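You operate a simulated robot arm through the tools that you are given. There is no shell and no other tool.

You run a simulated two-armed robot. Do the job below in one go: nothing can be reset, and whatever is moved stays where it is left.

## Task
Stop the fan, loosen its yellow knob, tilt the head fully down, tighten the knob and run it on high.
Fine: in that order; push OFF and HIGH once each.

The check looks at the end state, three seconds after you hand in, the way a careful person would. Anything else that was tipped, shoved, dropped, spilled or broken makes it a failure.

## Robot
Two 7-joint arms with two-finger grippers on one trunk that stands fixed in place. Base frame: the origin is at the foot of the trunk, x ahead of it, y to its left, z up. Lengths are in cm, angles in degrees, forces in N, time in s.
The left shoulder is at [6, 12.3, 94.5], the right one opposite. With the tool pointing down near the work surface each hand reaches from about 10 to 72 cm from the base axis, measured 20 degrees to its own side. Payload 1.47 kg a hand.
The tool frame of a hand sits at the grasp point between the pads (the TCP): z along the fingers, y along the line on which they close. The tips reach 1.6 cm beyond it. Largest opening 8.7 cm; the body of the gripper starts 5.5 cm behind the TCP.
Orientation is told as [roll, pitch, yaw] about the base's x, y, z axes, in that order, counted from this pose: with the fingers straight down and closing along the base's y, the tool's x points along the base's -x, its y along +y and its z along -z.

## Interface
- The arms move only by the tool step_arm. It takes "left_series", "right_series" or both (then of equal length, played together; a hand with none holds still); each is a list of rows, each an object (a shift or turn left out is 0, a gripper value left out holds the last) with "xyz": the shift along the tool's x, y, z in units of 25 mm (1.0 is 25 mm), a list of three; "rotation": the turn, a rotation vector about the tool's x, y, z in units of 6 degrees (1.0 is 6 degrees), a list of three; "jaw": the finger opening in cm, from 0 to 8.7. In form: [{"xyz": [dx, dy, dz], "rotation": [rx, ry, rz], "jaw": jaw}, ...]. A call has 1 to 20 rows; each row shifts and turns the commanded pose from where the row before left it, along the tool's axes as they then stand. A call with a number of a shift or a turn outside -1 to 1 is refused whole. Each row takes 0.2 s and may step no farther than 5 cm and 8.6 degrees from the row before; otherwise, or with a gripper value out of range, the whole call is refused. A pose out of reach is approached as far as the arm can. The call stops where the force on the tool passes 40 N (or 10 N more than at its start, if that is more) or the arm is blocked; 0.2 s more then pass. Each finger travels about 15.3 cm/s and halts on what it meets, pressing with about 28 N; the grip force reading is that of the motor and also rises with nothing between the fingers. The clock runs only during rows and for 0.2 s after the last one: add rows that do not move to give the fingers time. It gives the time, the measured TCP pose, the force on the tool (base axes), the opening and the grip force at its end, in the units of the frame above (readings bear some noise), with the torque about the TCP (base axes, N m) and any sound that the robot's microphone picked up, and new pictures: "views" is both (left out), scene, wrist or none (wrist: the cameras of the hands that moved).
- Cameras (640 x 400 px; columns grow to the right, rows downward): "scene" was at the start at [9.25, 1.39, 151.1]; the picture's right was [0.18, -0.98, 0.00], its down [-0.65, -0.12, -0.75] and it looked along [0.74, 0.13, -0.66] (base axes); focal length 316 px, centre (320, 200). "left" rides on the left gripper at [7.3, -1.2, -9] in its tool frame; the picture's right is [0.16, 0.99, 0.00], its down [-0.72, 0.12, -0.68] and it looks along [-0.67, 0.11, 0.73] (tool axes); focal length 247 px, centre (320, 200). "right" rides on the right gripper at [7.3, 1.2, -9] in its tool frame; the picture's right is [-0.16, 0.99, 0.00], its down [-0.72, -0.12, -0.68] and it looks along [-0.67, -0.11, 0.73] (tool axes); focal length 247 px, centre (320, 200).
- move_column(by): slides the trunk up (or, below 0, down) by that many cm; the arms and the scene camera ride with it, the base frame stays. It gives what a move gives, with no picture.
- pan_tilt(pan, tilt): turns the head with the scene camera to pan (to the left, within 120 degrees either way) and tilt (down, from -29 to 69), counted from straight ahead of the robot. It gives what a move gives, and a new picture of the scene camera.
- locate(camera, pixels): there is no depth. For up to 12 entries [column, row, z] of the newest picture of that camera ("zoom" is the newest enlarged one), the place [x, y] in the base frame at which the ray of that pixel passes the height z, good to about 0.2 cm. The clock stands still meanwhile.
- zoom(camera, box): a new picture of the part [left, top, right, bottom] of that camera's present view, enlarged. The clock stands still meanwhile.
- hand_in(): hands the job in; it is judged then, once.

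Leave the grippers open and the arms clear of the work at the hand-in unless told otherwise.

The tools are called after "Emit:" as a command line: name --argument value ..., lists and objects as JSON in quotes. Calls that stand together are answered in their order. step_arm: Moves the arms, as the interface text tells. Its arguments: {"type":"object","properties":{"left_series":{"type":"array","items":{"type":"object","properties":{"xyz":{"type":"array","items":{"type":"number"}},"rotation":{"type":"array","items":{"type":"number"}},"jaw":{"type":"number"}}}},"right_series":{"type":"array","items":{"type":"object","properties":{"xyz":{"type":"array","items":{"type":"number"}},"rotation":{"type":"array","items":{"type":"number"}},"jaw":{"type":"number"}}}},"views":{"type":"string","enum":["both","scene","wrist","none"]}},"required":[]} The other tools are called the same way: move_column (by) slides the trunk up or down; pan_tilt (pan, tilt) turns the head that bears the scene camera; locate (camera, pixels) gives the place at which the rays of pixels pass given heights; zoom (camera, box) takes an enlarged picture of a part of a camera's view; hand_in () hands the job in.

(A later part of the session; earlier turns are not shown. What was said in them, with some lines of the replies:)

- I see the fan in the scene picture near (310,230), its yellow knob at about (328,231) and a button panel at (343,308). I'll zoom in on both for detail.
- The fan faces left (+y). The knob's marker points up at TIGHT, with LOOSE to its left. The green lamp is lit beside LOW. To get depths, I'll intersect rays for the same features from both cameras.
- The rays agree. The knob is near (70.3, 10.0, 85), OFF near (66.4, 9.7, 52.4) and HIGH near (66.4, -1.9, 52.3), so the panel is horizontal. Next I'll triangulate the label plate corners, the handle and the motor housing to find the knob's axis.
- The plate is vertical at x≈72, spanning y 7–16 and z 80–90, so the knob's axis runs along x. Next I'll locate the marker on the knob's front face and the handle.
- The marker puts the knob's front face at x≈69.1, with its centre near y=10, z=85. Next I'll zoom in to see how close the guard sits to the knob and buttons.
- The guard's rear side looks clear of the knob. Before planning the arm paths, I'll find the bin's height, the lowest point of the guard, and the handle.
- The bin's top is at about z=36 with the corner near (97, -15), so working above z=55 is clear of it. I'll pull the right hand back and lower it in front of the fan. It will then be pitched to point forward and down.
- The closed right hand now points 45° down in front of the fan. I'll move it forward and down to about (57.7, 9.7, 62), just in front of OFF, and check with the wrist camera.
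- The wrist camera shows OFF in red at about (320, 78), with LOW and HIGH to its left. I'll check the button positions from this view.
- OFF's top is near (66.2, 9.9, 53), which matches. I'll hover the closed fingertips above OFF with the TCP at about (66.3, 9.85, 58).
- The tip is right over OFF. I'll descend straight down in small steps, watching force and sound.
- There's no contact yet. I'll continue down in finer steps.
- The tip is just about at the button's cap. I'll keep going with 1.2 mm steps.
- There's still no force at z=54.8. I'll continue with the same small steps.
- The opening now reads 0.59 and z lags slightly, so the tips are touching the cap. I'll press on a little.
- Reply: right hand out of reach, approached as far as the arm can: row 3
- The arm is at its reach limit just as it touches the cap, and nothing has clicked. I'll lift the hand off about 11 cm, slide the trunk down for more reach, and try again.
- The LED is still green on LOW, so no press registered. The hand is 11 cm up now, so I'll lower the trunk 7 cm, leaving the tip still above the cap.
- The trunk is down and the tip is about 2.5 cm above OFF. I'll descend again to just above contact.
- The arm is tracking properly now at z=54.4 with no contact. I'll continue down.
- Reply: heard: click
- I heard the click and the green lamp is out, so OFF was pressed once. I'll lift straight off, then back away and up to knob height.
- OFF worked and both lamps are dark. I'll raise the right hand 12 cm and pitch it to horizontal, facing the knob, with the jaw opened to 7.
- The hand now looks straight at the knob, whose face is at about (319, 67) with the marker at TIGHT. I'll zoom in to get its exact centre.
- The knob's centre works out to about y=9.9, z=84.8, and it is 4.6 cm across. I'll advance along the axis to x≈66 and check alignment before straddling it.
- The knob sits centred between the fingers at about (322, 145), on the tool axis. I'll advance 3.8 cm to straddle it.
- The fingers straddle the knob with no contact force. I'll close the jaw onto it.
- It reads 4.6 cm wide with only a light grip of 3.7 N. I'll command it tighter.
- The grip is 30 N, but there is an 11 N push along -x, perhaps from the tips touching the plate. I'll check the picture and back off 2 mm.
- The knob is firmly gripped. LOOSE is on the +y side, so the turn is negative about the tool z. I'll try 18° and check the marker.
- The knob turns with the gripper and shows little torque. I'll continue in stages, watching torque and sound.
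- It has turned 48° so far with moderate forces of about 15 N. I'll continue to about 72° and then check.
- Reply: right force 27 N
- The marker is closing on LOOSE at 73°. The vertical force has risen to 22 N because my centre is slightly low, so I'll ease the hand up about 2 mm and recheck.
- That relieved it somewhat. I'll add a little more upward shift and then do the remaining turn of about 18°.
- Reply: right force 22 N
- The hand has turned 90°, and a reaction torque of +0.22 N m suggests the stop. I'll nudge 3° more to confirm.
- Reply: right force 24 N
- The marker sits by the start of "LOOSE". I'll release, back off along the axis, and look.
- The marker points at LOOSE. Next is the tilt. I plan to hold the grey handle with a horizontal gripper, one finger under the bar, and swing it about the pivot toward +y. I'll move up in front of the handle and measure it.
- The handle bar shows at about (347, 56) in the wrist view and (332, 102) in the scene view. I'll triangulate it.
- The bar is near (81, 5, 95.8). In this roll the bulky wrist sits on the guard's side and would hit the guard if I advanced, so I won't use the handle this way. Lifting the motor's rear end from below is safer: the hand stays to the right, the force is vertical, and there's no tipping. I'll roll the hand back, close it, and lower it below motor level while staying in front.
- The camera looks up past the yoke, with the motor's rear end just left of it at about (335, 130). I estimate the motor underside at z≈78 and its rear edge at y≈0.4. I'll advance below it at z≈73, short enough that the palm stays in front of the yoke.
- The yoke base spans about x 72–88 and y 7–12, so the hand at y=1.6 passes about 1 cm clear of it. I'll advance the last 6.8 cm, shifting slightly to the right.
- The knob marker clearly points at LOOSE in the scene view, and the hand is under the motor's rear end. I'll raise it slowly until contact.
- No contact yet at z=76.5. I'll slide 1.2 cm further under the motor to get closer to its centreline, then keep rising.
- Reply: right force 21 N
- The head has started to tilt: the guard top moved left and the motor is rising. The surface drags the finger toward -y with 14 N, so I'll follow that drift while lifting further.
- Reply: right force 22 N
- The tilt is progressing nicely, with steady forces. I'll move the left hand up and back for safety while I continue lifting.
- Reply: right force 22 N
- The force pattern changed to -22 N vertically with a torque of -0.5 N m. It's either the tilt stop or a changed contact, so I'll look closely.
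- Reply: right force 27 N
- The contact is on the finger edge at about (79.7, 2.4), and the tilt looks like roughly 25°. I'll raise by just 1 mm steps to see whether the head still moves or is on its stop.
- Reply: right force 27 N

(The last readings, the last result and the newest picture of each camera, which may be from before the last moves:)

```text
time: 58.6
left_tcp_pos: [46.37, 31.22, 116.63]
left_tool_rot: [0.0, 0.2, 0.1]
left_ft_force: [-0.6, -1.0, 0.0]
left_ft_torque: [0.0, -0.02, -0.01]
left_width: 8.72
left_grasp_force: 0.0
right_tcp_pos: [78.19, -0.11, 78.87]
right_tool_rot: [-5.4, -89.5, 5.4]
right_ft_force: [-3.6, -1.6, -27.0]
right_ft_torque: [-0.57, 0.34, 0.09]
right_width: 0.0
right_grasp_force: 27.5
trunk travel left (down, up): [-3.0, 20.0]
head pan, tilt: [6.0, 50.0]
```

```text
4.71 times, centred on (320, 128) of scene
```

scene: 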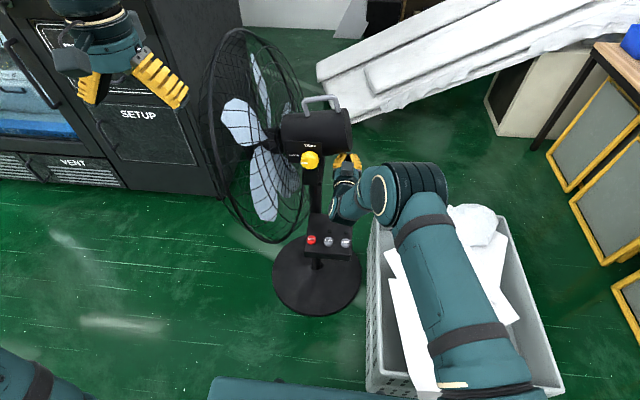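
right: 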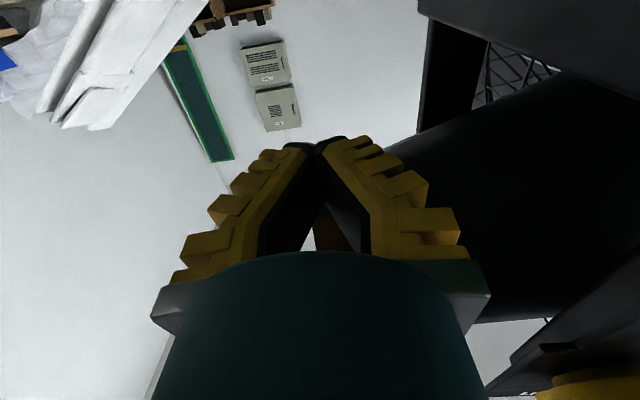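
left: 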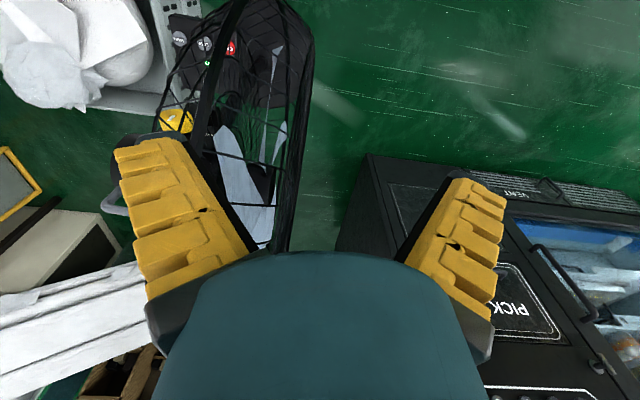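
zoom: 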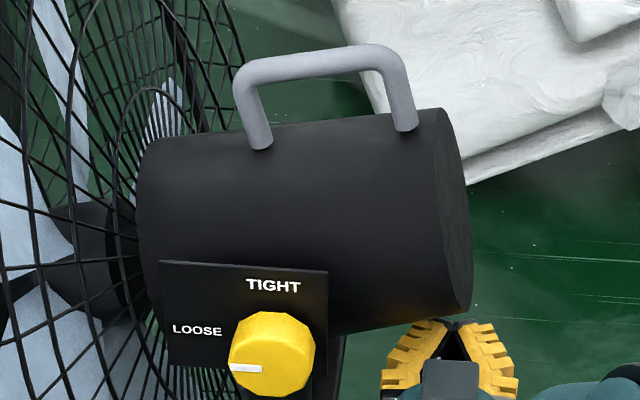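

The head's position is unchanged. I'll raise another 1.5 mm to tell a real stop from static friction.

Emit:
step_arm --right_series '[{"xyz": [-0.06, 0, 0]}, {}, {}]' --views "scene"

Emit:
zoom --camera "scene" --box '[270, 85, 370, 170]'

```text
time: 59.4
left_tcp_pos: [46.48, 31.35, 116.61]
left_tool_rot: [0.0, 0.2, 0.0]
left_ft_force: [0.4, -0.2, -0.2]
left_ft_torque: [0.0, -0.01, -0.01]
left_width: 8.7
left_grasp_force: 0.1
right_tcp_pos: [78.12, -0.02, 78.93]
right_tool_rot: [-5.5, -89.4, 5.5]
right_ft_force: [-3.8, -4.0, -32.1]
right_ft_torque: [-0.6, 0.39, 0.0]
right_width: 0.01
right_grasp_force: 28.5
trunk travel left (down, up): [-3.0, 20.0]
head pan, tilt: [6.0, 50.0]
```

scene: 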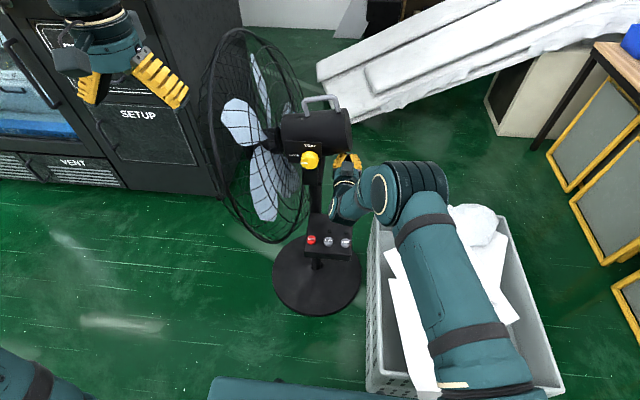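

```text
4.71 times, centred on (320, 128) of scene
```

zoom: 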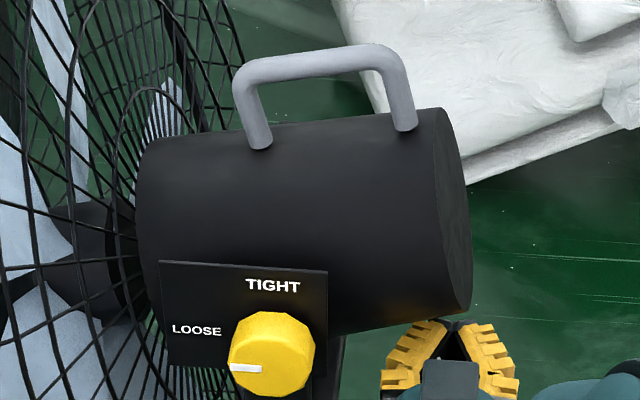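

The force climbed to 32 N with no head movement (it moved at 14 N before), so the head is on its lower stop. I'll lower the hand away and check that the head stays.

Emit:
step_arm --right_series '[{"xyz": [0.15, -0.05, 0]}, {"xyz": [0.3, 0, 0]}, {"xyz": [0.5, 0, 0]}, {"xyz": [0.5, 0, 0]}, {"xyz": [0.5, 0, 0]}, {"xyz": [0, 0, -0.8]}, {"xyz": [0, 0, -0.8]}, {"xyz": [0, 0, -0.9]}, {"xyz": [0, 0, -0.9]}, {"xyz": [0, 0, -0.9]}, {"xyz": [0, 0, -0.9]}, {"xyz": [0, 0, -0.9]}, {"xyz": [0, 0, -0.9]}]' --views "both"

Emit:
zoom --camera "scene" --box '[270, 85, 370, 170]'

```text
time: 62.2
left_tcp_pos: [46.23, 31.33, 116.72]
left_tool_rot: [0.1, 0.0, 0.1]
left_ft_force: [-0.4, 1.2, 0.4]
left_ft_torque: [0.01, 0.02, 0.01]
left_width: 8.7
left_grasp_force: 0.1
right_tcp_pos: [60.71, -0.05, 74.58]
right_tool_rot: [107.4, -89.9, -107.3]
right_ft_force: [-0.4, 0.7, -0.9]
right_ft_torque: [-0.05, 0.01, 0.02]
right_width: 0.03
right_grasp_force: 28.1
trunk travel left (down, up): [-3.0, 20.0]
head pan, tilt: [6.0, 50.0]
```

scene: 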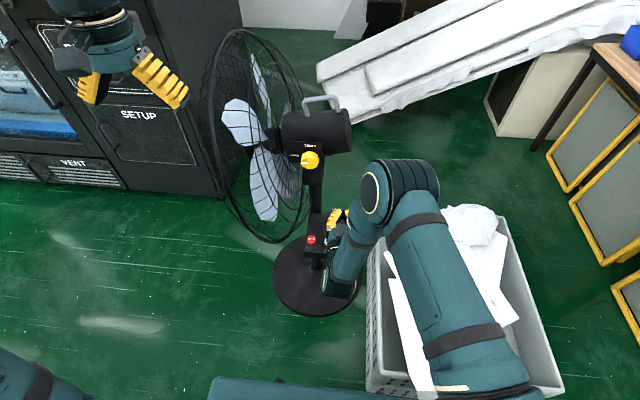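
right: 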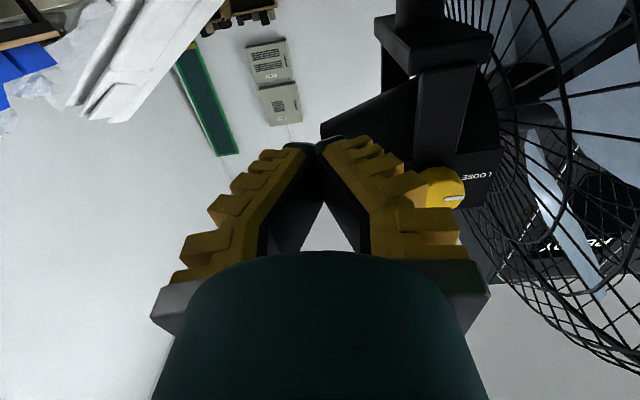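

```text
4.71 times, centred on (320, 128) of scene
```

zoom: 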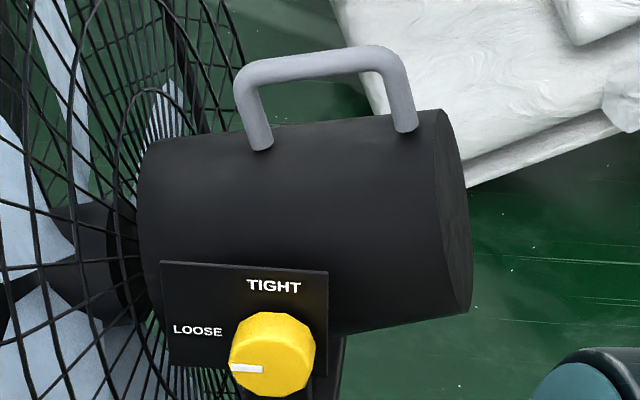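

The head stays down on its stop after release, and the plate and knob did not move with it. Next is tightening. I'll bring the hand back in front of the knob at x≈60 and pre-roll it -54°, which meets the knob's flats and keeps the wrist off the guard during the turn.

Emit:
step_arm --right_series '[{"xyz": [-0.824, 0.8, 0], "jaw": 7}, {"xyz": [-0.824, 0.8, 0]}, {"xyz": [-0.824, 0.8, 0]}, {"xyz": [-0.824, 0.8, 0]}, {"xyz": [-0.824, 0.8, 0]}, {"rotation": [0, 0, -1]}, {"rotation": [0, 0, -1]}, {"rotation": [0, 0, -1]}, {"rotation": [0, 0, -1]}, {"rotation": [0, 0, -1]}, {"rotation": [0, 0, -1]}, {"rotation": [0, 0, -1]}, {"rotation": [0, 0, -1]}, {"rotation": [0, 0, -1]}]' --views "both"

```text
time: 65.2
left_tcp_pos: [46.31, 31.3, 116.79]
left_tool_rot: [0.0, 0.0, 0.0]
left_ft_force: [0.5, 0.7, 0.0]
left_ft_torque: [0.0, 0.01, -0.03]
left_width: 8.69
left_grasp_force: 0.0
right_tcp_pos: [60.64, 9.92, 84.84]
right_tool_rot: [-89.9, -35.9, 90.0]
right_ft_force: [1.0, -0.4, -0.7]
right_ft_torque: [0.0, -0.01, 0.0]
right_width: 7.33
right_grasp_force: 2.3
trunk travel left (down, up): [-3.0, 20.0]
head pan, tilt: [6.0, 50.0]
```

scene: 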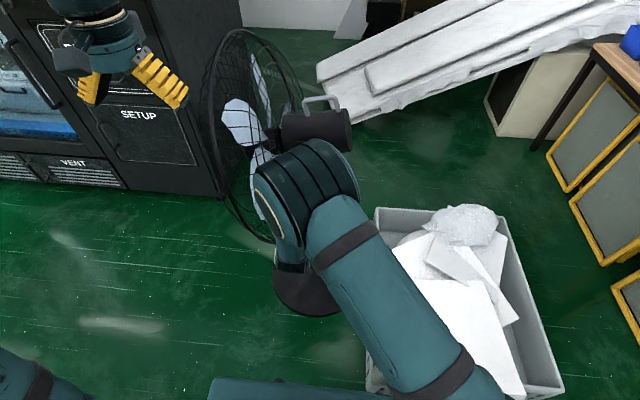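
right: 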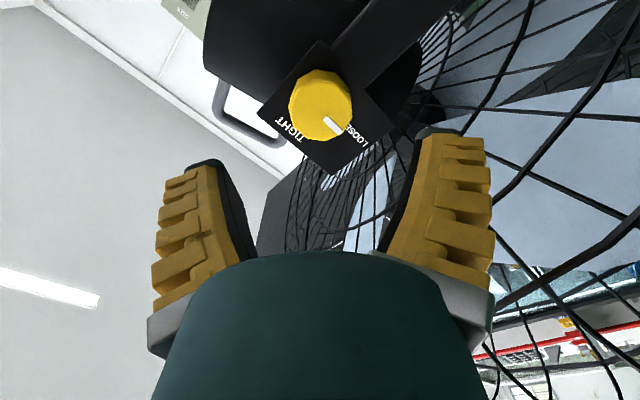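

The knob is centred on the tool axis with its marker at LOOSE, and the guard wires are behind the right finger. I'll advance 9.1 cm to straddle it.

Emit:
step_arm --right_series '[{"xyz": [0, 0, 0.728]}, {"xyz": [0, 0, 0.728]}, {"xyz": [0, 0, 0.728]}, {"xyz": [0, 0, 0.728]}, {"xyz": [0, 0, 0.728]}, {}]' --views "both"

```text
time: 66.6
left_tcp_pos: [46.28, 31.28, 116.83]
left_tool_rot: [0.0, 0.0, 0.0]
left_ft_force: [-0.3, 0.5, 0.3]
left_ft_torque: [-0.04, -0.02, -0.02]
left_width: 8.7
left_grasp_force: 0.1
right_tcp_pos: [69.9, 9.8, 84.79]
right_tool_rot: [-89.9, -36.0, 90.0]
right_ft_force: [-0.6, -0.7, -0.5]
right_ft_torque: [0.0, 0.0, 0.0]
right_width: 7.36
right_grasp_force: 2.5
trunk travel left (down, up): [-3.0, 20.0]
head pan, tilt: [6.0, 50.0]
```

scene: 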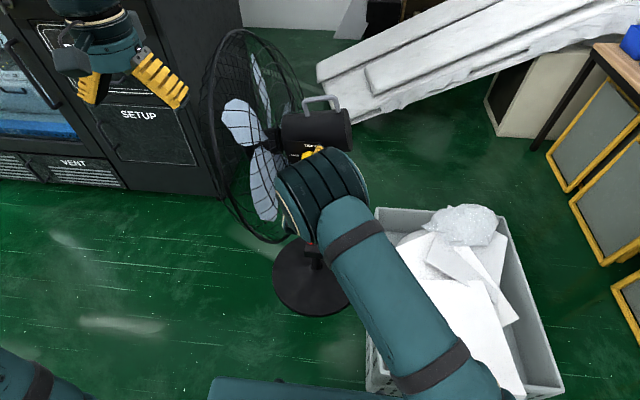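
right: 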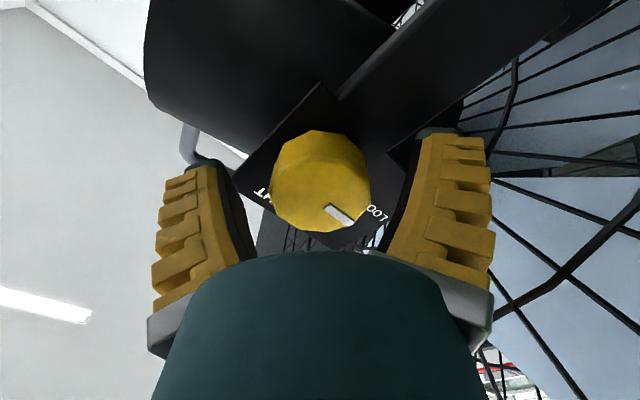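

The fingers straddle the knob with no contact. I'll ease back 1.5 mm, close firmly, and check forces before turning.

Emit:
step_arm --right_series '[{"xyz": [-0.03, -0.02, -0.06]}, {"jaw": 1}, {}, {}, {}]' --views "wrist"

```text
time: 67.8
left_tcp_pos: [46.25, 31.3, 116.75]
left_tool_rot: [0.0, 0.0, 0.0]
left_ft_force: [-0.8, -0.1, 0.5]
left_ft_torque: [-0.03, -0.01, -0.02]
left_width: 8.72
left_grasp_force: 0.1
right_tcp_pos: [69.67, 9.99, 85.0]
right_tool_rot: [-90.0, -36.0, 90.0]
right_ft_force: [-9.3, 2.4, -3.5]
right_ft_torque: [-0.01, -0.16, 0.07]
right_width: 3.91
right_grasp_force: 29.9
trunk travel left (down, up): [-3.0, 20.0]
head pan, tilt: [6.0, 50.0]
```

right: 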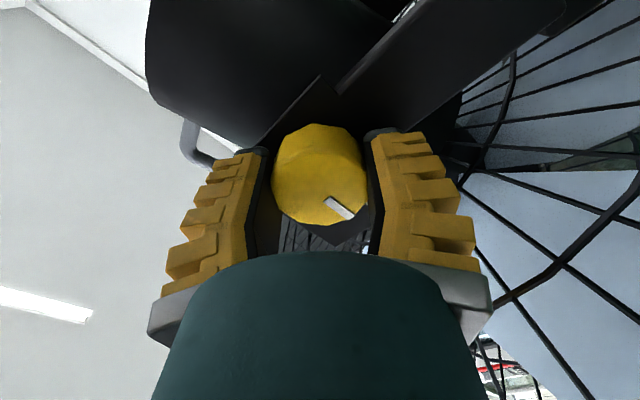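

The grip is 30 N. I'll turn positive, toward TIGHT, in stages, starting with 30°.

Emit:
step_arm --right_series '[{"rotation": [0, 0, 0.7]}, {"rotation": [0, 0, 0.7]}, {"rotation": [0, 0, 0.7]}, {"rotation": [0, 0, 0.7]}, {"rotation": [0, 0, 0.7]}, {"rotation": [0, 0, 0.7]}, {"rotation": [0, 0, 0.8]}]' --views "both"

```text
time: 69.4
left_tcp_pos: [46.13, 31.34, 116.68]
left_tool_rot: [0.0, 0.0, 0.1]
left_ft_force: [0.9, -0.5, 0.1]
left_ft_torque: [-0.01, -0.02, -0.05]
left_width: 8.68
left_grasp_force: 0.0
right_tcp_pos: [69.59, 9.94, 85.07]
right_tool_rot: [-89.8, -66.0, 90.0]
right_ft_force: [-14.1, 8.8, -9.2]
right_ft_torque: [-0.02, -0.04, 0.11]
right_width: 3.9
right_grasp_force: 30.2
trunk travel left (down, up): [-3.0, 20.0]
head pan, tilt: [6.0, 50.0]
```

scene: 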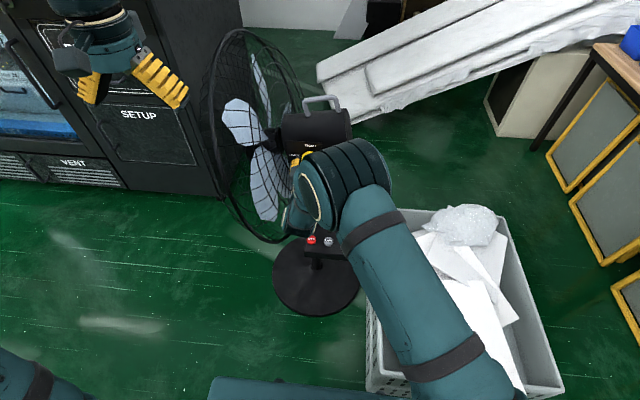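
right: 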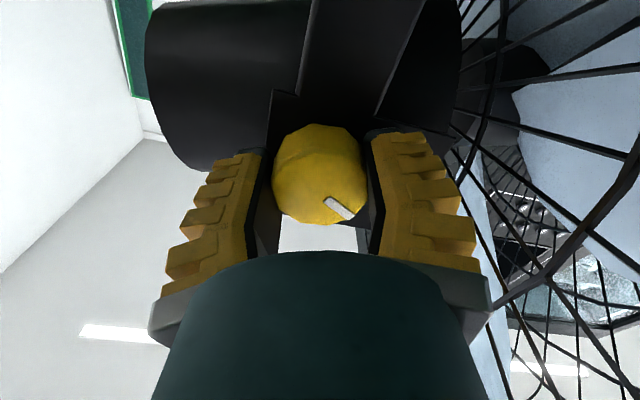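

The marker turns with the hand. I'll relieve the small side loads, then turn another 30°.

Emit:
step_arm --right_series '[{"xyz": [0.02, 0.05, -0.04]}, {"rotation": [0, 0, 0.7]}, {"rotation": [0, 0, 0.7]}, {"rotation": [0, 0, 0.7]}, {"rotation": [0, 0, 0.7]}, {"rotation": [0, 0, 0.7]}, {"rotation": [0, 0, 0.7]}, {"rotation": [0, 0, 0.8]}]' --views "both"

```text
time: 71.2
left_tcp_pos: [46.36, 31.34, 116.69]
left_tool_rot: [0.0, 0.0, 0.1]
left_ft_force: [-0.1, -0.1, -0.6]
left_ft_torque: [0.01, -0.02, -0.01]
left_width: 8.73
left_grasp_force: 0.1
right_tcp_pos: [69.65, 10.01, 84.96]
right_tool_rot: [91.4, -83.8, -91.3]
right_ft_force: [9.9, 7.3, 4.6]
right_ft_torque: [0.0, -0.14, -0.13]
right_width: 3.79
right_grasp_force: 29.8
trunk travel left (down, up): [-3.0, 20.0]
head pan, tilt: [6.0, 50.0]
```

scene: 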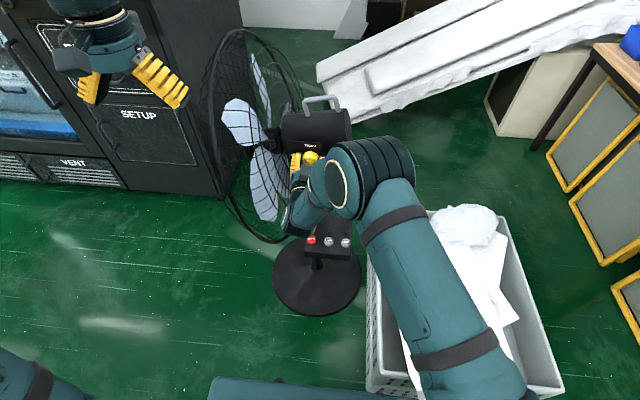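
right: 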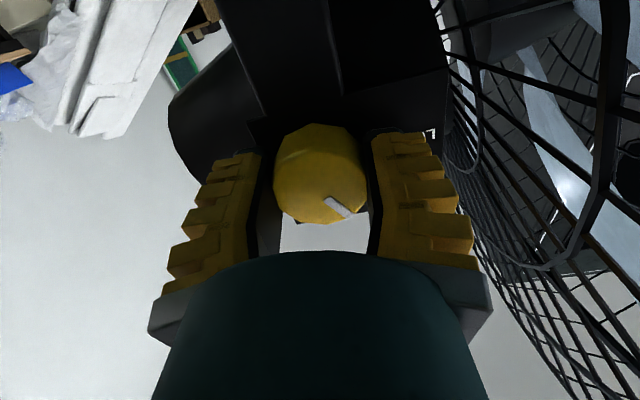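

It has turned 60°, so 30° remains. Rolling further would swing the wrist camera toward the guard, so I'll regrip: open, roll back 36°, and close again.

Emit:
step_arm --right_series '[{"jaw": 7}, {}, {}, {"rotation": [0, 0, -1]}, {"rotation": [0, 0, -1]}, {"rotation": [0, 0, -1]}, {"rotation": [0, 0, -1]}, {"rotation": [0, 0, -1]}, {"rotation": [0, 0, -1]}, {}]' --views "wrist"

```text
time: 73.4
left_tcp_pos: [46.15, 31.28, 116.77]
left_tool_rot: [0.0, 0.1, 0.0]
left_ft_force: [0.1, 1.1, -0.5]
left_ft_torque: [0.01, 0.03, 0.03]
left_width: 8.7
left_grasp_force: 0.1
right_tcp_pos: [69.61, 9.95, 84.85]
right_tool_rot: [-90.0, -59.9, 90.0]
right_ft_force: [-1.1, -0.4, -0.1]
right_ft_torque: [0.01, 0.04, 0.02]
right_width: 7.37
right_grasp_force: 2.4
trunk travel left (down, up): [-3.0, 20.0]
head pan, tilt: [6.0, 50.0]
```

right: 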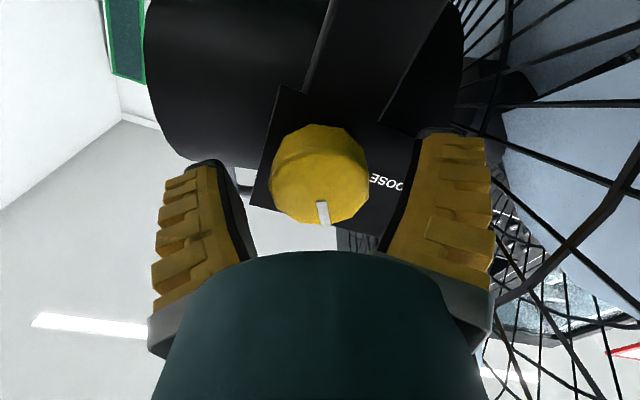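

Now the marker is perpendicular to the finger line. I'll close again and turn the remaining roughly 30°.

Emit:
step_arm --right_series '[{"jaw": 1}, {}, {}, {}, {"rotation": [0, 0, 0.6]}, {"rotation": [0, 0, 0.6]}, {"rotation": [0, 0, 0.6]}, {"rotation": [0, 0, 0.6]}, {"rotation": [0, 0, 0.6]}, {"rotation": [0, 0, 0.6]}, {"rotation": [0, 0, 0.6]}]' --views "wrist"

```text
time: 75.8
left_tcp_pos: [46.27, 31.17, 116.78]
left_tool_rot: [0.0, 0.0, 0.0]
left_ft_force: [0.7, -0.1, -0.3]
left_ft_torque: [-0.02, -0.02, 0.02]
left_width: 8.67
left_grasp_force: 0.0
right_tcp_pos: [69.39, 9.98, 84.82]
right_tool_rot: [-90.6, -85.3, 90.6]
right_ft_force: [-3.5, 1.1, 2.7]
right_ft_torque: [0.0, 0.29, 0.01]
right_width: 3.84
right_grasp_force: 29.8
trunk travel left (down, up): [-3.0, 20.0]
head pan, tilt: [6.0, 50.0]
```

right: 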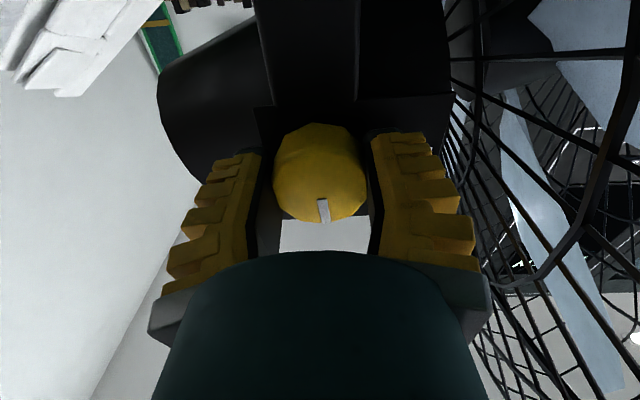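

The marker is nearly upright. I'll turn a bit further and watch for the stop torque.

Emit:
step_arm --right_series '[{"rotation": [0, 0, 0.4]}, {"rotation": [0, 0, 0.4]}, {"rotation": [0, 0, 0.3]}, {}]' --views "wrist"

Emit:
step_arm --right_series '[{"rotation": [0, 0, 0.3]}, {"rotation": [0, 0, 0.2]}, {}]' --views "wrist"

```text
time: 76.8
left_tcp_pos: [46.32, 31.33, 116.76]
left_tool_rot: [0.0, 0.0, 0.0]
left_ft_force: [-0.2, -0.4, 0.1]
left_ft_torque: [0.0, 0.05, 0.01]
left_width: 8.7
left_grasp_force: 0.0
right_tcp_pos: [69.4, 9.97, 84.92]
right_tool_rot: [91.5, -88.2, -91.4]
right_ft_force: [1.9, 8.9, 2.3]
right_ft_torque: [-0.16, -0.04, 0.14]
right_width: 3.79
right_grasp_force: 30.3
trunk travel left (down, up): [-3.0, 20.0]
head pan, tilt: [6.0, 50.0]
```

right: 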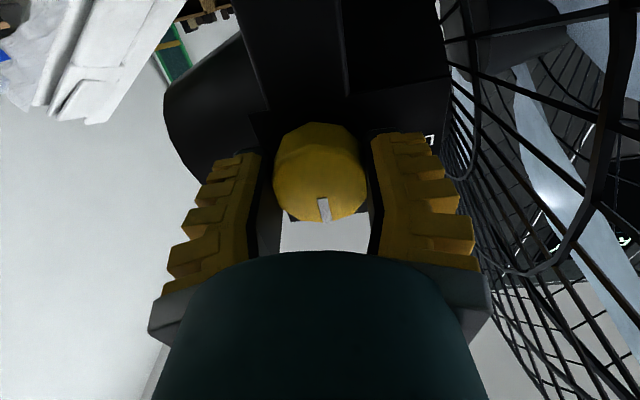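

```text
time: 77.6
left_tcp_pos: [46.16, 31.41, 116.7]
left_tool_rot: [0.0, 0.0, 0.1]
left_ft_force: [-0.8, 0.5, -0.6]
left_ft_torque: [-0.01, 0.03, 0.0]
left_width: 8.69
left_grasp_force: 0.0
right_tcp_pos: [69.51, 10.03, 84.97]
right_tool_rot: [91.1, -85.1, -90.9]
right_ft_force: [-0.7, 7.8, 5.6]
right_ft_torque: [-0.28, -0.02, -0.01]
right_width: 3.78
right_grasp_force: 30.3
trunk travel left (down, up): [-3.0, 20.0]
head pan, tilt: [6.0, 50.0]
```

right: 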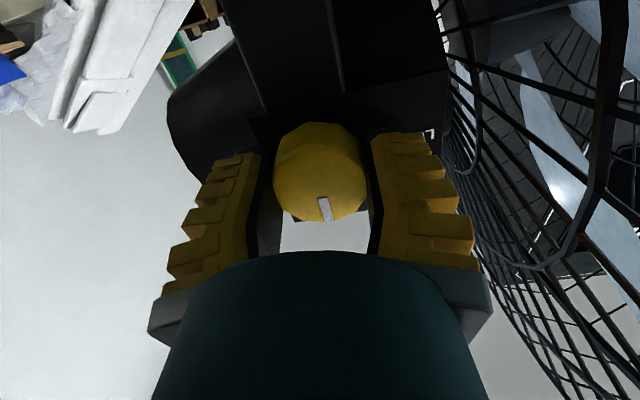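

The reaction torque has risen to -0.28 N m and the knob is starting to lag the hand, so it's at the TIGHT stop. I'll release, back off, and check.

Emit:
step_arm --right_series '[{"jaw": 7}, {}, {}, {"xyz": [0, 0, -0.7]}, {"xyz": [0, 0, -0.8]}, {"xyz": [0, 0, -0.8]}, {"xyz": [0, 0, -0.8]}, {"xyz": [0, 0, -0.8]}, {"xyz": [0, 0, -0.8]}, {"xyz": [0, 0, -0.8]}, {"xyz": [0, 0, -0.8]}]' --views "both"

Emit:
zoom --camera "right" --box '[220, 0, 420, 130]'

Emit:
zoom --camera "scene" --box '[270, 85, 370, 170]'

```text
time: 80.0
left_tcp_pos: [46.3, 31.29, 116.67]
left_tool_rot: [0.1, 0.0, 0.0]
left_ft_force: [0.4, -0.8, 0.1]
left_ft_torque: [0.02, -0.01, -0.03]
left_width: 8.69
left_grasp_force: 0.1
right_tcp_pos: [53.89, 10.0, 84.77]
right_tool_rot: [90.2, -85.1, -90.1]
right_ft_force: [0.2, 1.4, 1.1]
right_ft_torque: [0.0, -0.03, 0.01]
right_width: 7.33
right_grasp_force: 2.5
trunk travel left (down, up): [-3.0, 20.0]
head pan, tilt: [6.0, 50.0]
```

scene: 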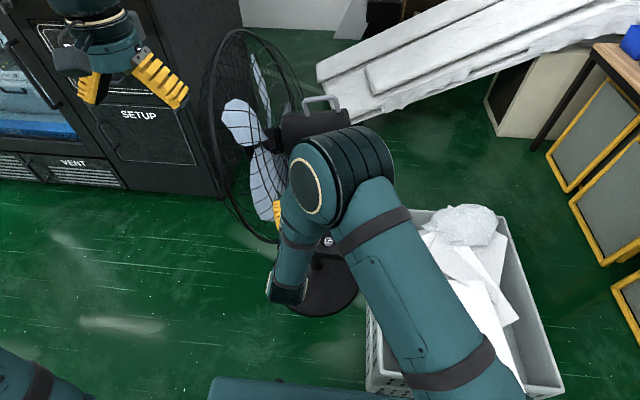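
right: 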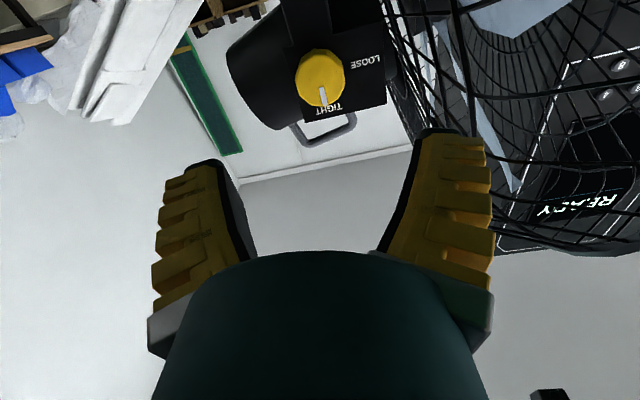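

```text
3.08 times, centred on (320, 65) of right
```

zoom: 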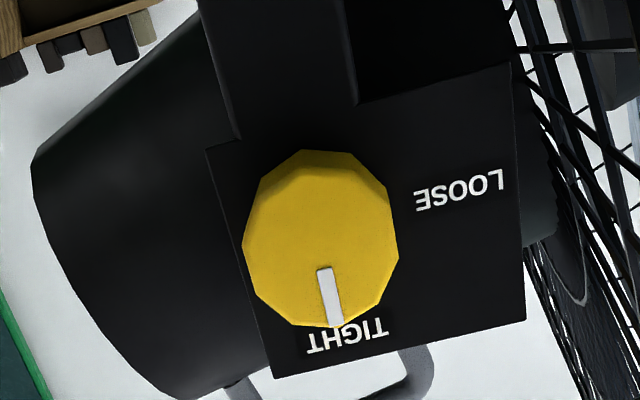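

```text
4.71 times, centred on (320, 128) of scene
```

zoom: 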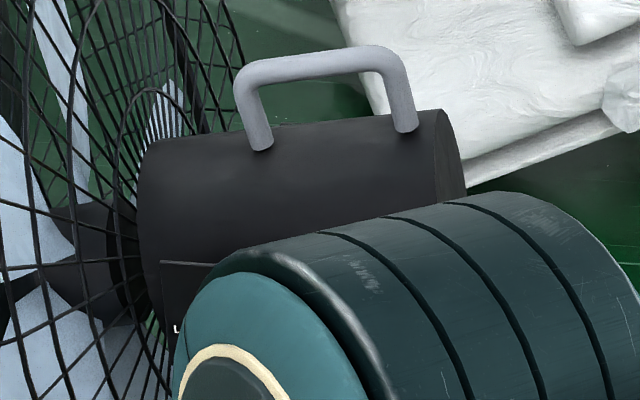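

The knob reads TIGHT and the head is unchanged. Next is HIGH. I'll close the hand, pitch back to 45°, and move in front of the HIGH button.

Emit:
step_arm --right_series '[{"rotation": [0, 0, -0.82], "jaw": 0}, {"rotation": [0, 1, 0]}, {"rotation": [0, 1, 0]}, {"rotation": [0, 1, 0]}, {"rotation": [0, 1, 0]}, {"rotation": [0, 1, 0]}, {"rotation": [0, 1, 0]}, {"rotation": [0, 1, 0]}, {"rotation": [0, 0.5, 0]}, {}]' --views "none"

Emit:
step_arm --right_series '[{"xyz": [0.537, -0.474, 0.752]}, {"xyz": [0.537, -0.474, 0.752]}, {"xyz": [0.537, -0.474, 0.752]}, {"xyz": [0.537, -0.474, 0.752]}, {"xyz": [0.537, -0.474, 0.752]}, {"xyz": [0.537, -0.474, 0.752]}, {"xyz": [0.537, -0.474, 0.752]}, {"xyz": [0.537, -0.474, 0.752]}, {"xyz": [0.537, -0.474, 0.752]}, {"xyz": [0.537, -0.474, 0.752]}, {}]' --views "both"

```text
time: 82.2
left_tcp_pos: [46.21, 31.32, 116.7]
left_tool_rot: [0.0, 0.0, 0.0]
left_ft_force: [0.8, -0.2, 0.3]
left_ft_torque: [0.01, -0.01, -0.06]
left_width: 8.7
left_grasp_force: 0.1
right_tcp_pos: [53.79, 9.98, 84.86]
right_tool_rot: [0.0, -45.0, 0.2]
right_ft_force: [0.4, 0.2, -0.8]
right_ft_torque: [-0.01, -0.02, 0.01]
right_width: 0.01
right_grasp_force: 28.1
trunk travel left (down, up): [-3.0, 20.0]
head pan, tilt: [6.0, 50.0]
```

```text
time: 84.6
left_tcp_pos: [46.28, 31.17, 116.67]
left_tool_rot: [0.0, 0.0, 0.0]
left_ft_force: [0.0, -0.3, 0.3]
left_ft_torque: [0.0, 0.0, 0.04]
left_width: 8.7
left_grasp_force: 0.1
right_tcp_pos: [57.55, -1.9, 62.24]
right_tool_rot: [-0.1, -45.1, 0.1]
right_ft_force: [-0.8, 0.2, -0.3]
right_ft_torque: [0.0, 0.0, 0.03]
right_width: 0.0
right_grasp_force: 27.9
trunk travel left (down, up): [-3.0, 20.0]
head pan, tilt: [6.0, 50.0]
```

scene: 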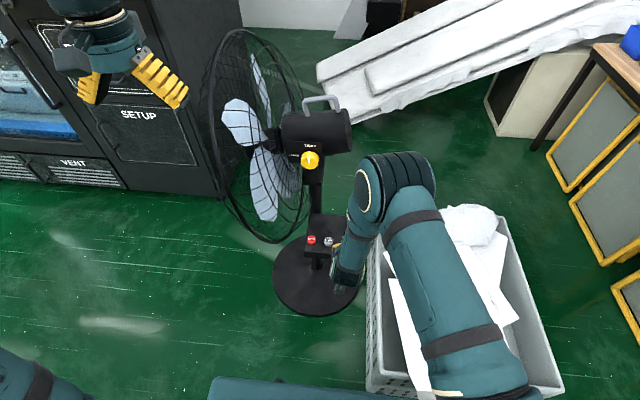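
right: 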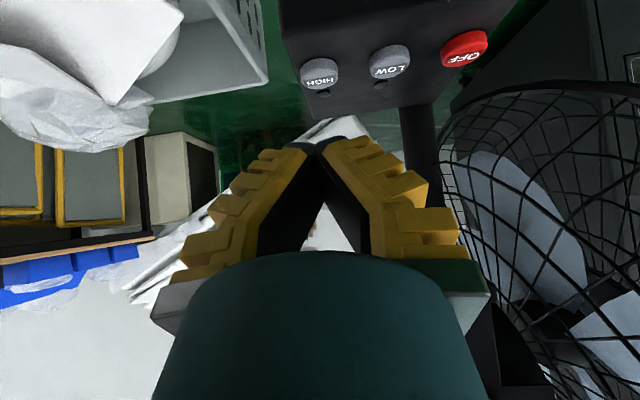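

HIGH is at (320, 76), dead ahead. I'll verify its position.

Emit:
locate --camera "right" --pixels '[[321, 83, 53], [390, 72, 53], [465, 57, 53]]'

Emit:
zoom --camera "right" --box '[240, 0, 520, 175]'

```text
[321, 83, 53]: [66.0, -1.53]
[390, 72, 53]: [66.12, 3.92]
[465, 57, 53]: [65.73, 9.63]
```

```text
2.29 times, centred on (380, 88) of right
```

zoom: 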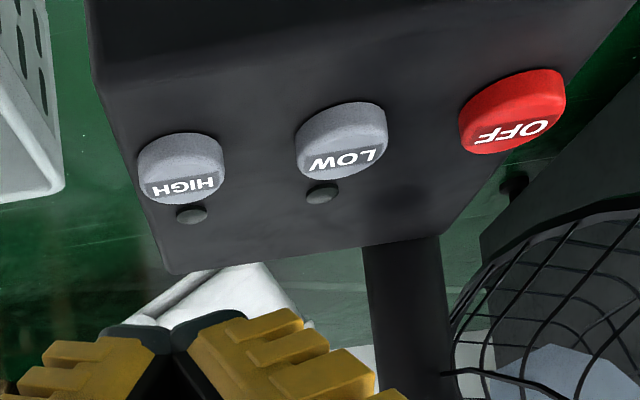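

HIGH is at (66.1, -1.6). I'll move above it and descend to just above contact.

Emit:
step_arm --right_series '[{"xyz": [-0.218, 0.02, 0.755]}, {"xyz": [-0.218, 0.02, 0.755]}, {"xyz": [-0.218, 0.02, 0.755]}, {"xyz": [-0.218, 0.02, 0.755]}, {"xyz": [-0.218, 0.02, 0.755]}, {}]' --views "wrist"

Emit:
step_arm --right_series '[{"xyz": [0.09, 0, 0.09]}, {"xyz": [0.09, 0, 0.09]}, {"xyz": [0.09, 0, 0.09]}, {"xyz": [0.09, 0, 0.09]}, {"xyz": [0.09, 0, 0.09]}, {"xyz": [0.09, 0, 0.09]}, {"xyz": [0.09, 0, 0.09]}, {}]' --views "wrist"

```text
time: 86.0
left_tcp_pos: [46.29, 31.23, 116.71]
left_tool_rot: [0.0, 0.0, 0.0]
left_ft_force: [0.1, -0.6, 0.2]
left_ft_torque: [-0.02, -0.02, 0.0]
left_width: 8.7
left_grasp_force: 0.0
right_tcp_pos: [66.23, -1.74, 57.35]
right_tool_rot: [-0.2, -45.0, 0.2]
right_ft_force: [-0.1, -0.7, 0.0]
right_ft_torque: [-0.02, -0.01, 0.0]
right_width: 0.02
right_grasp_force: 28.2
trunk travel left (down, up): [-3.0, 20.0]
head pan, tilt: [6.0, 50.0]
```

right: 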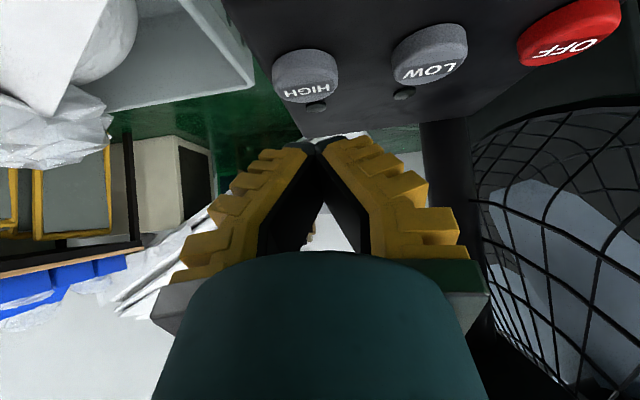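

```text
time: 87.8
left_tcp_pos: [46.16, 31.34, 116.75]
left_tool_rot: [0.0, 0.0, 0.0]
left_ft_force: [0.0, -0.2, -0.1]
left_ft_torque: [0.01, 0.06, 0.0]
left_width: 8.69
left_grasp_force: 0.2
right_tcp_pos: [66.29, -1.63, 55.09]
right_tool_rot: [-0.3, -45.0, 0.2]
right_ft_force: [0.4, 0.4, -0.7]
right_ft_torque: [0.01, -0.02, 0.04]
right_width: 0.0
right_grasp_force: 27.8
trunk travel left (down, up): [-3.0, 20.0]
head pan, tilt: [6.0, 50.0]
```

right: 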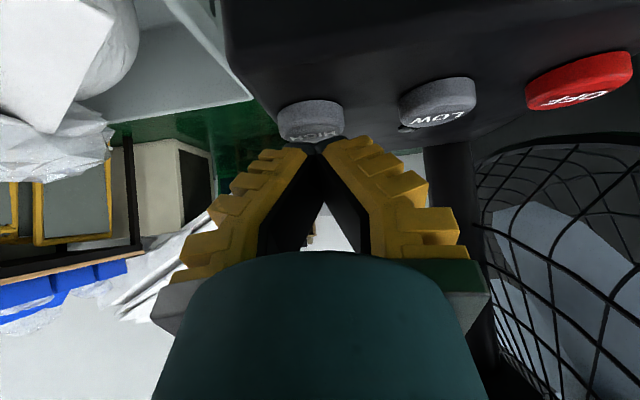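

The tip is about a centimetre from the trigger point. I'll use fine steps from here.

Emit:
step_arm --right_series '[{"xyz": [0.035, 0, 0.035]}, {"xyz": [0.035, 0, 0.035]}, {"xyz": [0.035, 0, 0.035]}, {"xyz": [0.035, 0, 0.035]}, {"xyz": [0.035, 0, 0.035]}, {"xyz": [0.035, 0, 0.035]}]' --views "wrist"

```text
time: 89.2
left_tcp_pos: [46.25, 31.32, 116.66]
left_tool_rot: [0.1, 0.0, 0.0]
left_ft_force: [0.5, 0.4, -0.6]
left_ft_torque: [0.0, 0.03, 0.01]
left_width: 8.72
left_grasp_force: 0.1
right_tcp_pos: [66.23, -1.77, 54.56]
right_tool_rot: [-0.2, -45.0, 0.2]
right_ft_force: [0.4, 0.2, -0.4]
right_ft_torque: [0.04, 0.04, 0.03]
right_width: 0.01
right_grasp_force: 27.3
trunk travel left (down, up): [-3.0, 20.0]
head pan, tilt: [6.0, 50.0]
```

right: 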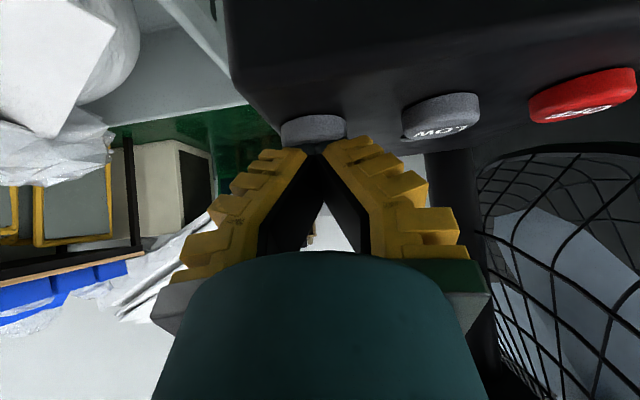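

No contact yet. I'll continue in fine steps.

Emit:
step_arm --right_series '[{"xyz": [0.035, 0, 0.035]}, {"xyz": [0.035, 0, 0.035]}, {"xyz": [0.035, 0, 0.035]}]' --views "wrist"

```text
time: 90.0
left_tcp_pos: [46.26, 31.29, 116.74]
left_tool_rot: [0.0, 0.0, 0.1]
left_ft_force: [0.3, 0.8, -0.5]
left_ft_torque: [0.0, 0.0, 0.01]
left_width: 8.7
left_grasp_force: 0.0
right_tcp_pos: [66.25, -1.6, 54.17]
right_tool_rot: [-0.2, -45.0, 0.2]
right_ft_force: [1.4, -0.5, 1.8]
right_ft_torque: [-0.02, -0.03, -0.03]
right_width: 0.6
right_grasp_force: 28.3
trunk travel left (down, up): [-3.0, 20.0]
head pan, tilt: [6.0, 50.0]
heard: click
```

right: 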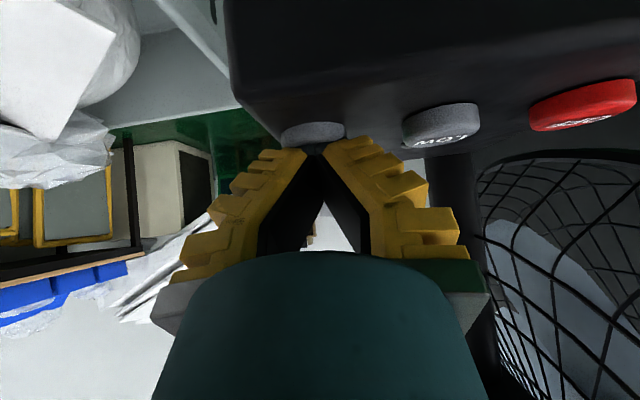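

Click heard. I'll lift straight up and check the lamps.

Emit:
step_arm --right_series '[{"xyz": [-0.3, 0, -0.3]}, {"xyz": [-0.4, 0, -0.4]}, {"xyz": [-0.5, 0, -0.5]}, {"xyz": [0, 0, -0.9]}, {"xyz": [0, 0, -0.9]}, {"xyz": [0, 0, -0.9]}]' --views "both"

Emit:
zoom --camera "right" --box '[240, 0, 520, 175]'

```text
time: 91.4
left_tcp_pos: [46.26, 31.34, 116.74]
left_tool_rot: [0.0, -0.1, 0.0]
left_ft_force: [-0.4, -0.5, -0.2]
left_ft_torque: [0.05, 0.0, 0.03]
left_width: 8.7
left_grasp_force: 0.1
right_tcp_pos: [61.44, -1.49, 63.3]
right_tool_rot: [-0.1, -45.0, 0.1]
right_ft_force: [0.4, 0.4, 0.4]
right_ft_torque: [0.01, -0.01, 0.01]
right_width: 0.0
right_grasp_force: 27.6
trunk travel left (down, up): [-3.0, 20.0]
head pan, tilt: [6.0, 50.0]
```

scene: 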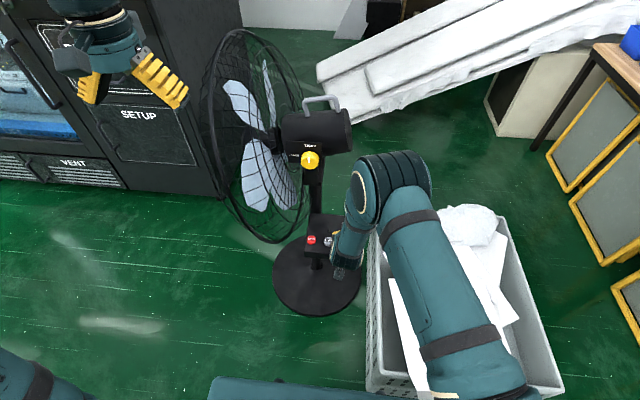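
right: 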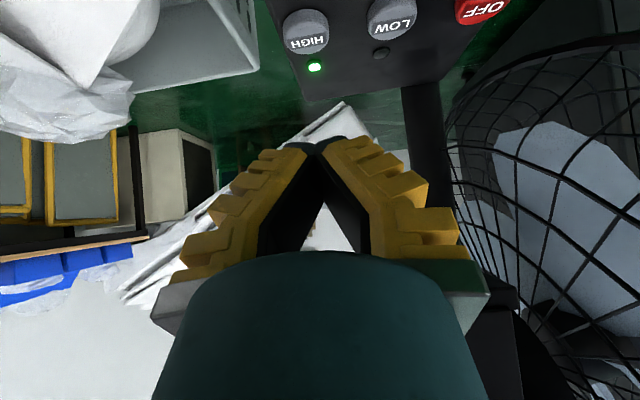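

```text
2.29 times, centred on (380, 88) of right
```

zoom: 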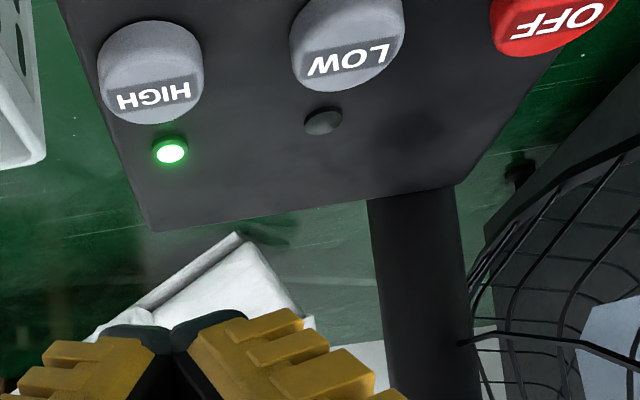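

The HIGH lamp is lit green and the blades are turning. I'll back the right arm away and open its gripper.

Emit:
step_arm --right_series '[{"xyz": [0, -0.3, -0.9]}, {"xyz": [0, -0.3, -0.9]}, {"xyz": [0, -0.3, -0.9]}, {"xyz": [0, -0.3, -0.9]}, {"xyz": [0, -0.5, -0.9]}, {"xyz": [0, -0.5, -0.9]}, {"xyz": [0, -0.7, -0.9]}, {"xyz": [0, -0.7, -0.9]}, {"xyz": [0, -0.7, -0.5], "jaw": 8.5}, {"xyz": [0, -0.7, -0.5]}, {"xyz": [0, -0.7, 0]}, {"xyz": [0, -0.7, 0]}, {}]' --views "both"

Emit:
zoom --camera "scene" --box '[200, 70, 392, 250]'

Emit:
zoom --camera "scene" --box '[270, 85, 370, 170]'

```text
time: 94.2
left_tcp_pos: [46.27, 31.19, 116.74]
left_tool_rot: [0.0, 0.0, 0.0]
left_ft_force: [0.4, 0.2, 0.1]
left_ft_torque: [-0.01, 0.0, 0.04]
left_width: 8.7
left_grasp_force: 0.0
right_tcp_pos: [46.89, -17.65, 77.67]
right_tool_rot: [-0.2, -44.9, 0.1]
right_ft_force: [-0.8, -0.4, 0.5]
right_ft_torque: [0.02, 0.01, -0.01]
right_width: 8.53
right_grasp_force: 0.0
trunk travel left (down, up): [-3.0, 20.0]
head pan, tilt: [6.0, 50.0]
```

scene: 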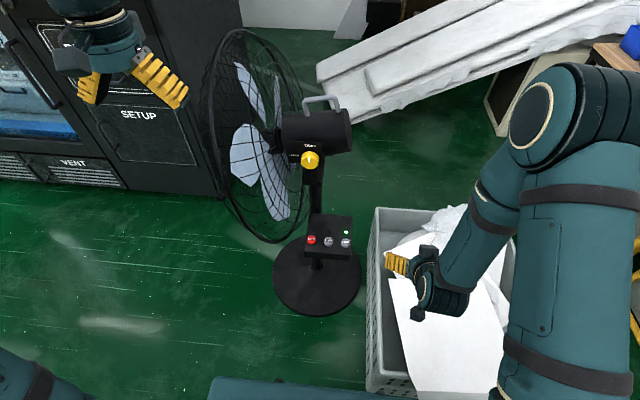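
right: 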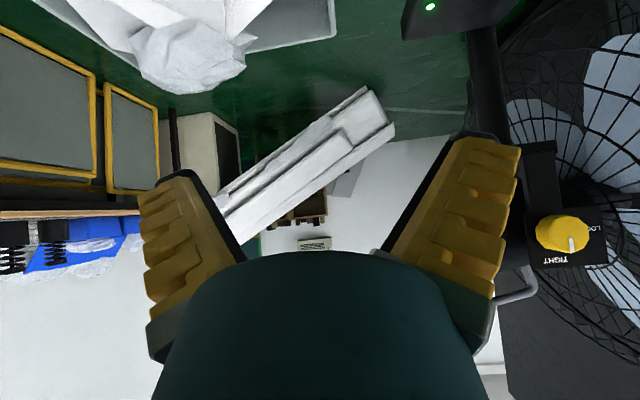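

```text
2.22 times, centred on (296, 160) of scene
```

zoom: 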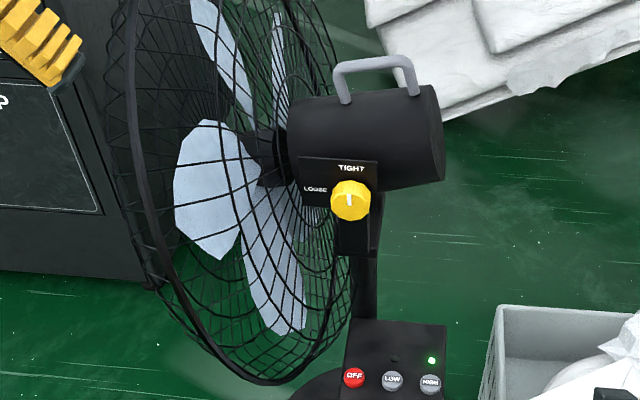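

```text
4.71 times, centred on (320, 128) of scene
```

zoom: 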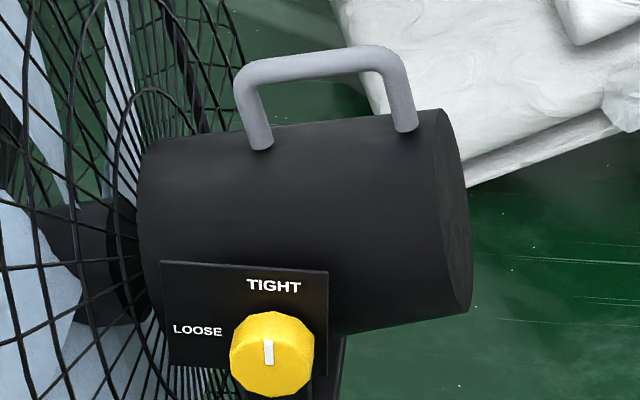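

Everything checks out. The knob points at TIGHT, the head is down on its stop, the HIGH lamp is lit and the blades are spinning. Both grippers are open and clear, and the bin and surroundings look undisturbed. I'm handing in.

Emit:
hand_in

```text
The job is handed in.
```

I finished the job in the order you asked and handed it in. I haven't been shown the verdict.

- **OFF:** I pressed it once. There was one click and the LOW lamp went out. On the first try the arm ran out of reach as it touched the cap. Nothing clicked and the lamp stayed lit, so I lowered the trunk 7 cm and pressed again.
- **Knob loosened:** I turned it about 90° until the marker pointed at LOOSE.
- **Head down:** I lifted the back of the motor from below until the head stopped moving. It started tilting at about 14 N and did not budge at 32 N, so I took that as the lower stop. It stayed there when I let go.
- **Knob tightened:** I turned it back until it resisted, with the marker at TIGHT.
- **HIGH:** I pressed it once. There was one click, the HIGH lamp lit green and the blades were spinning.

In the last pictures the bin and everything else around the fan looked undisturbed. Both grippers were open and clear of the fan. The trunk is still 7 cm lower than at the start.
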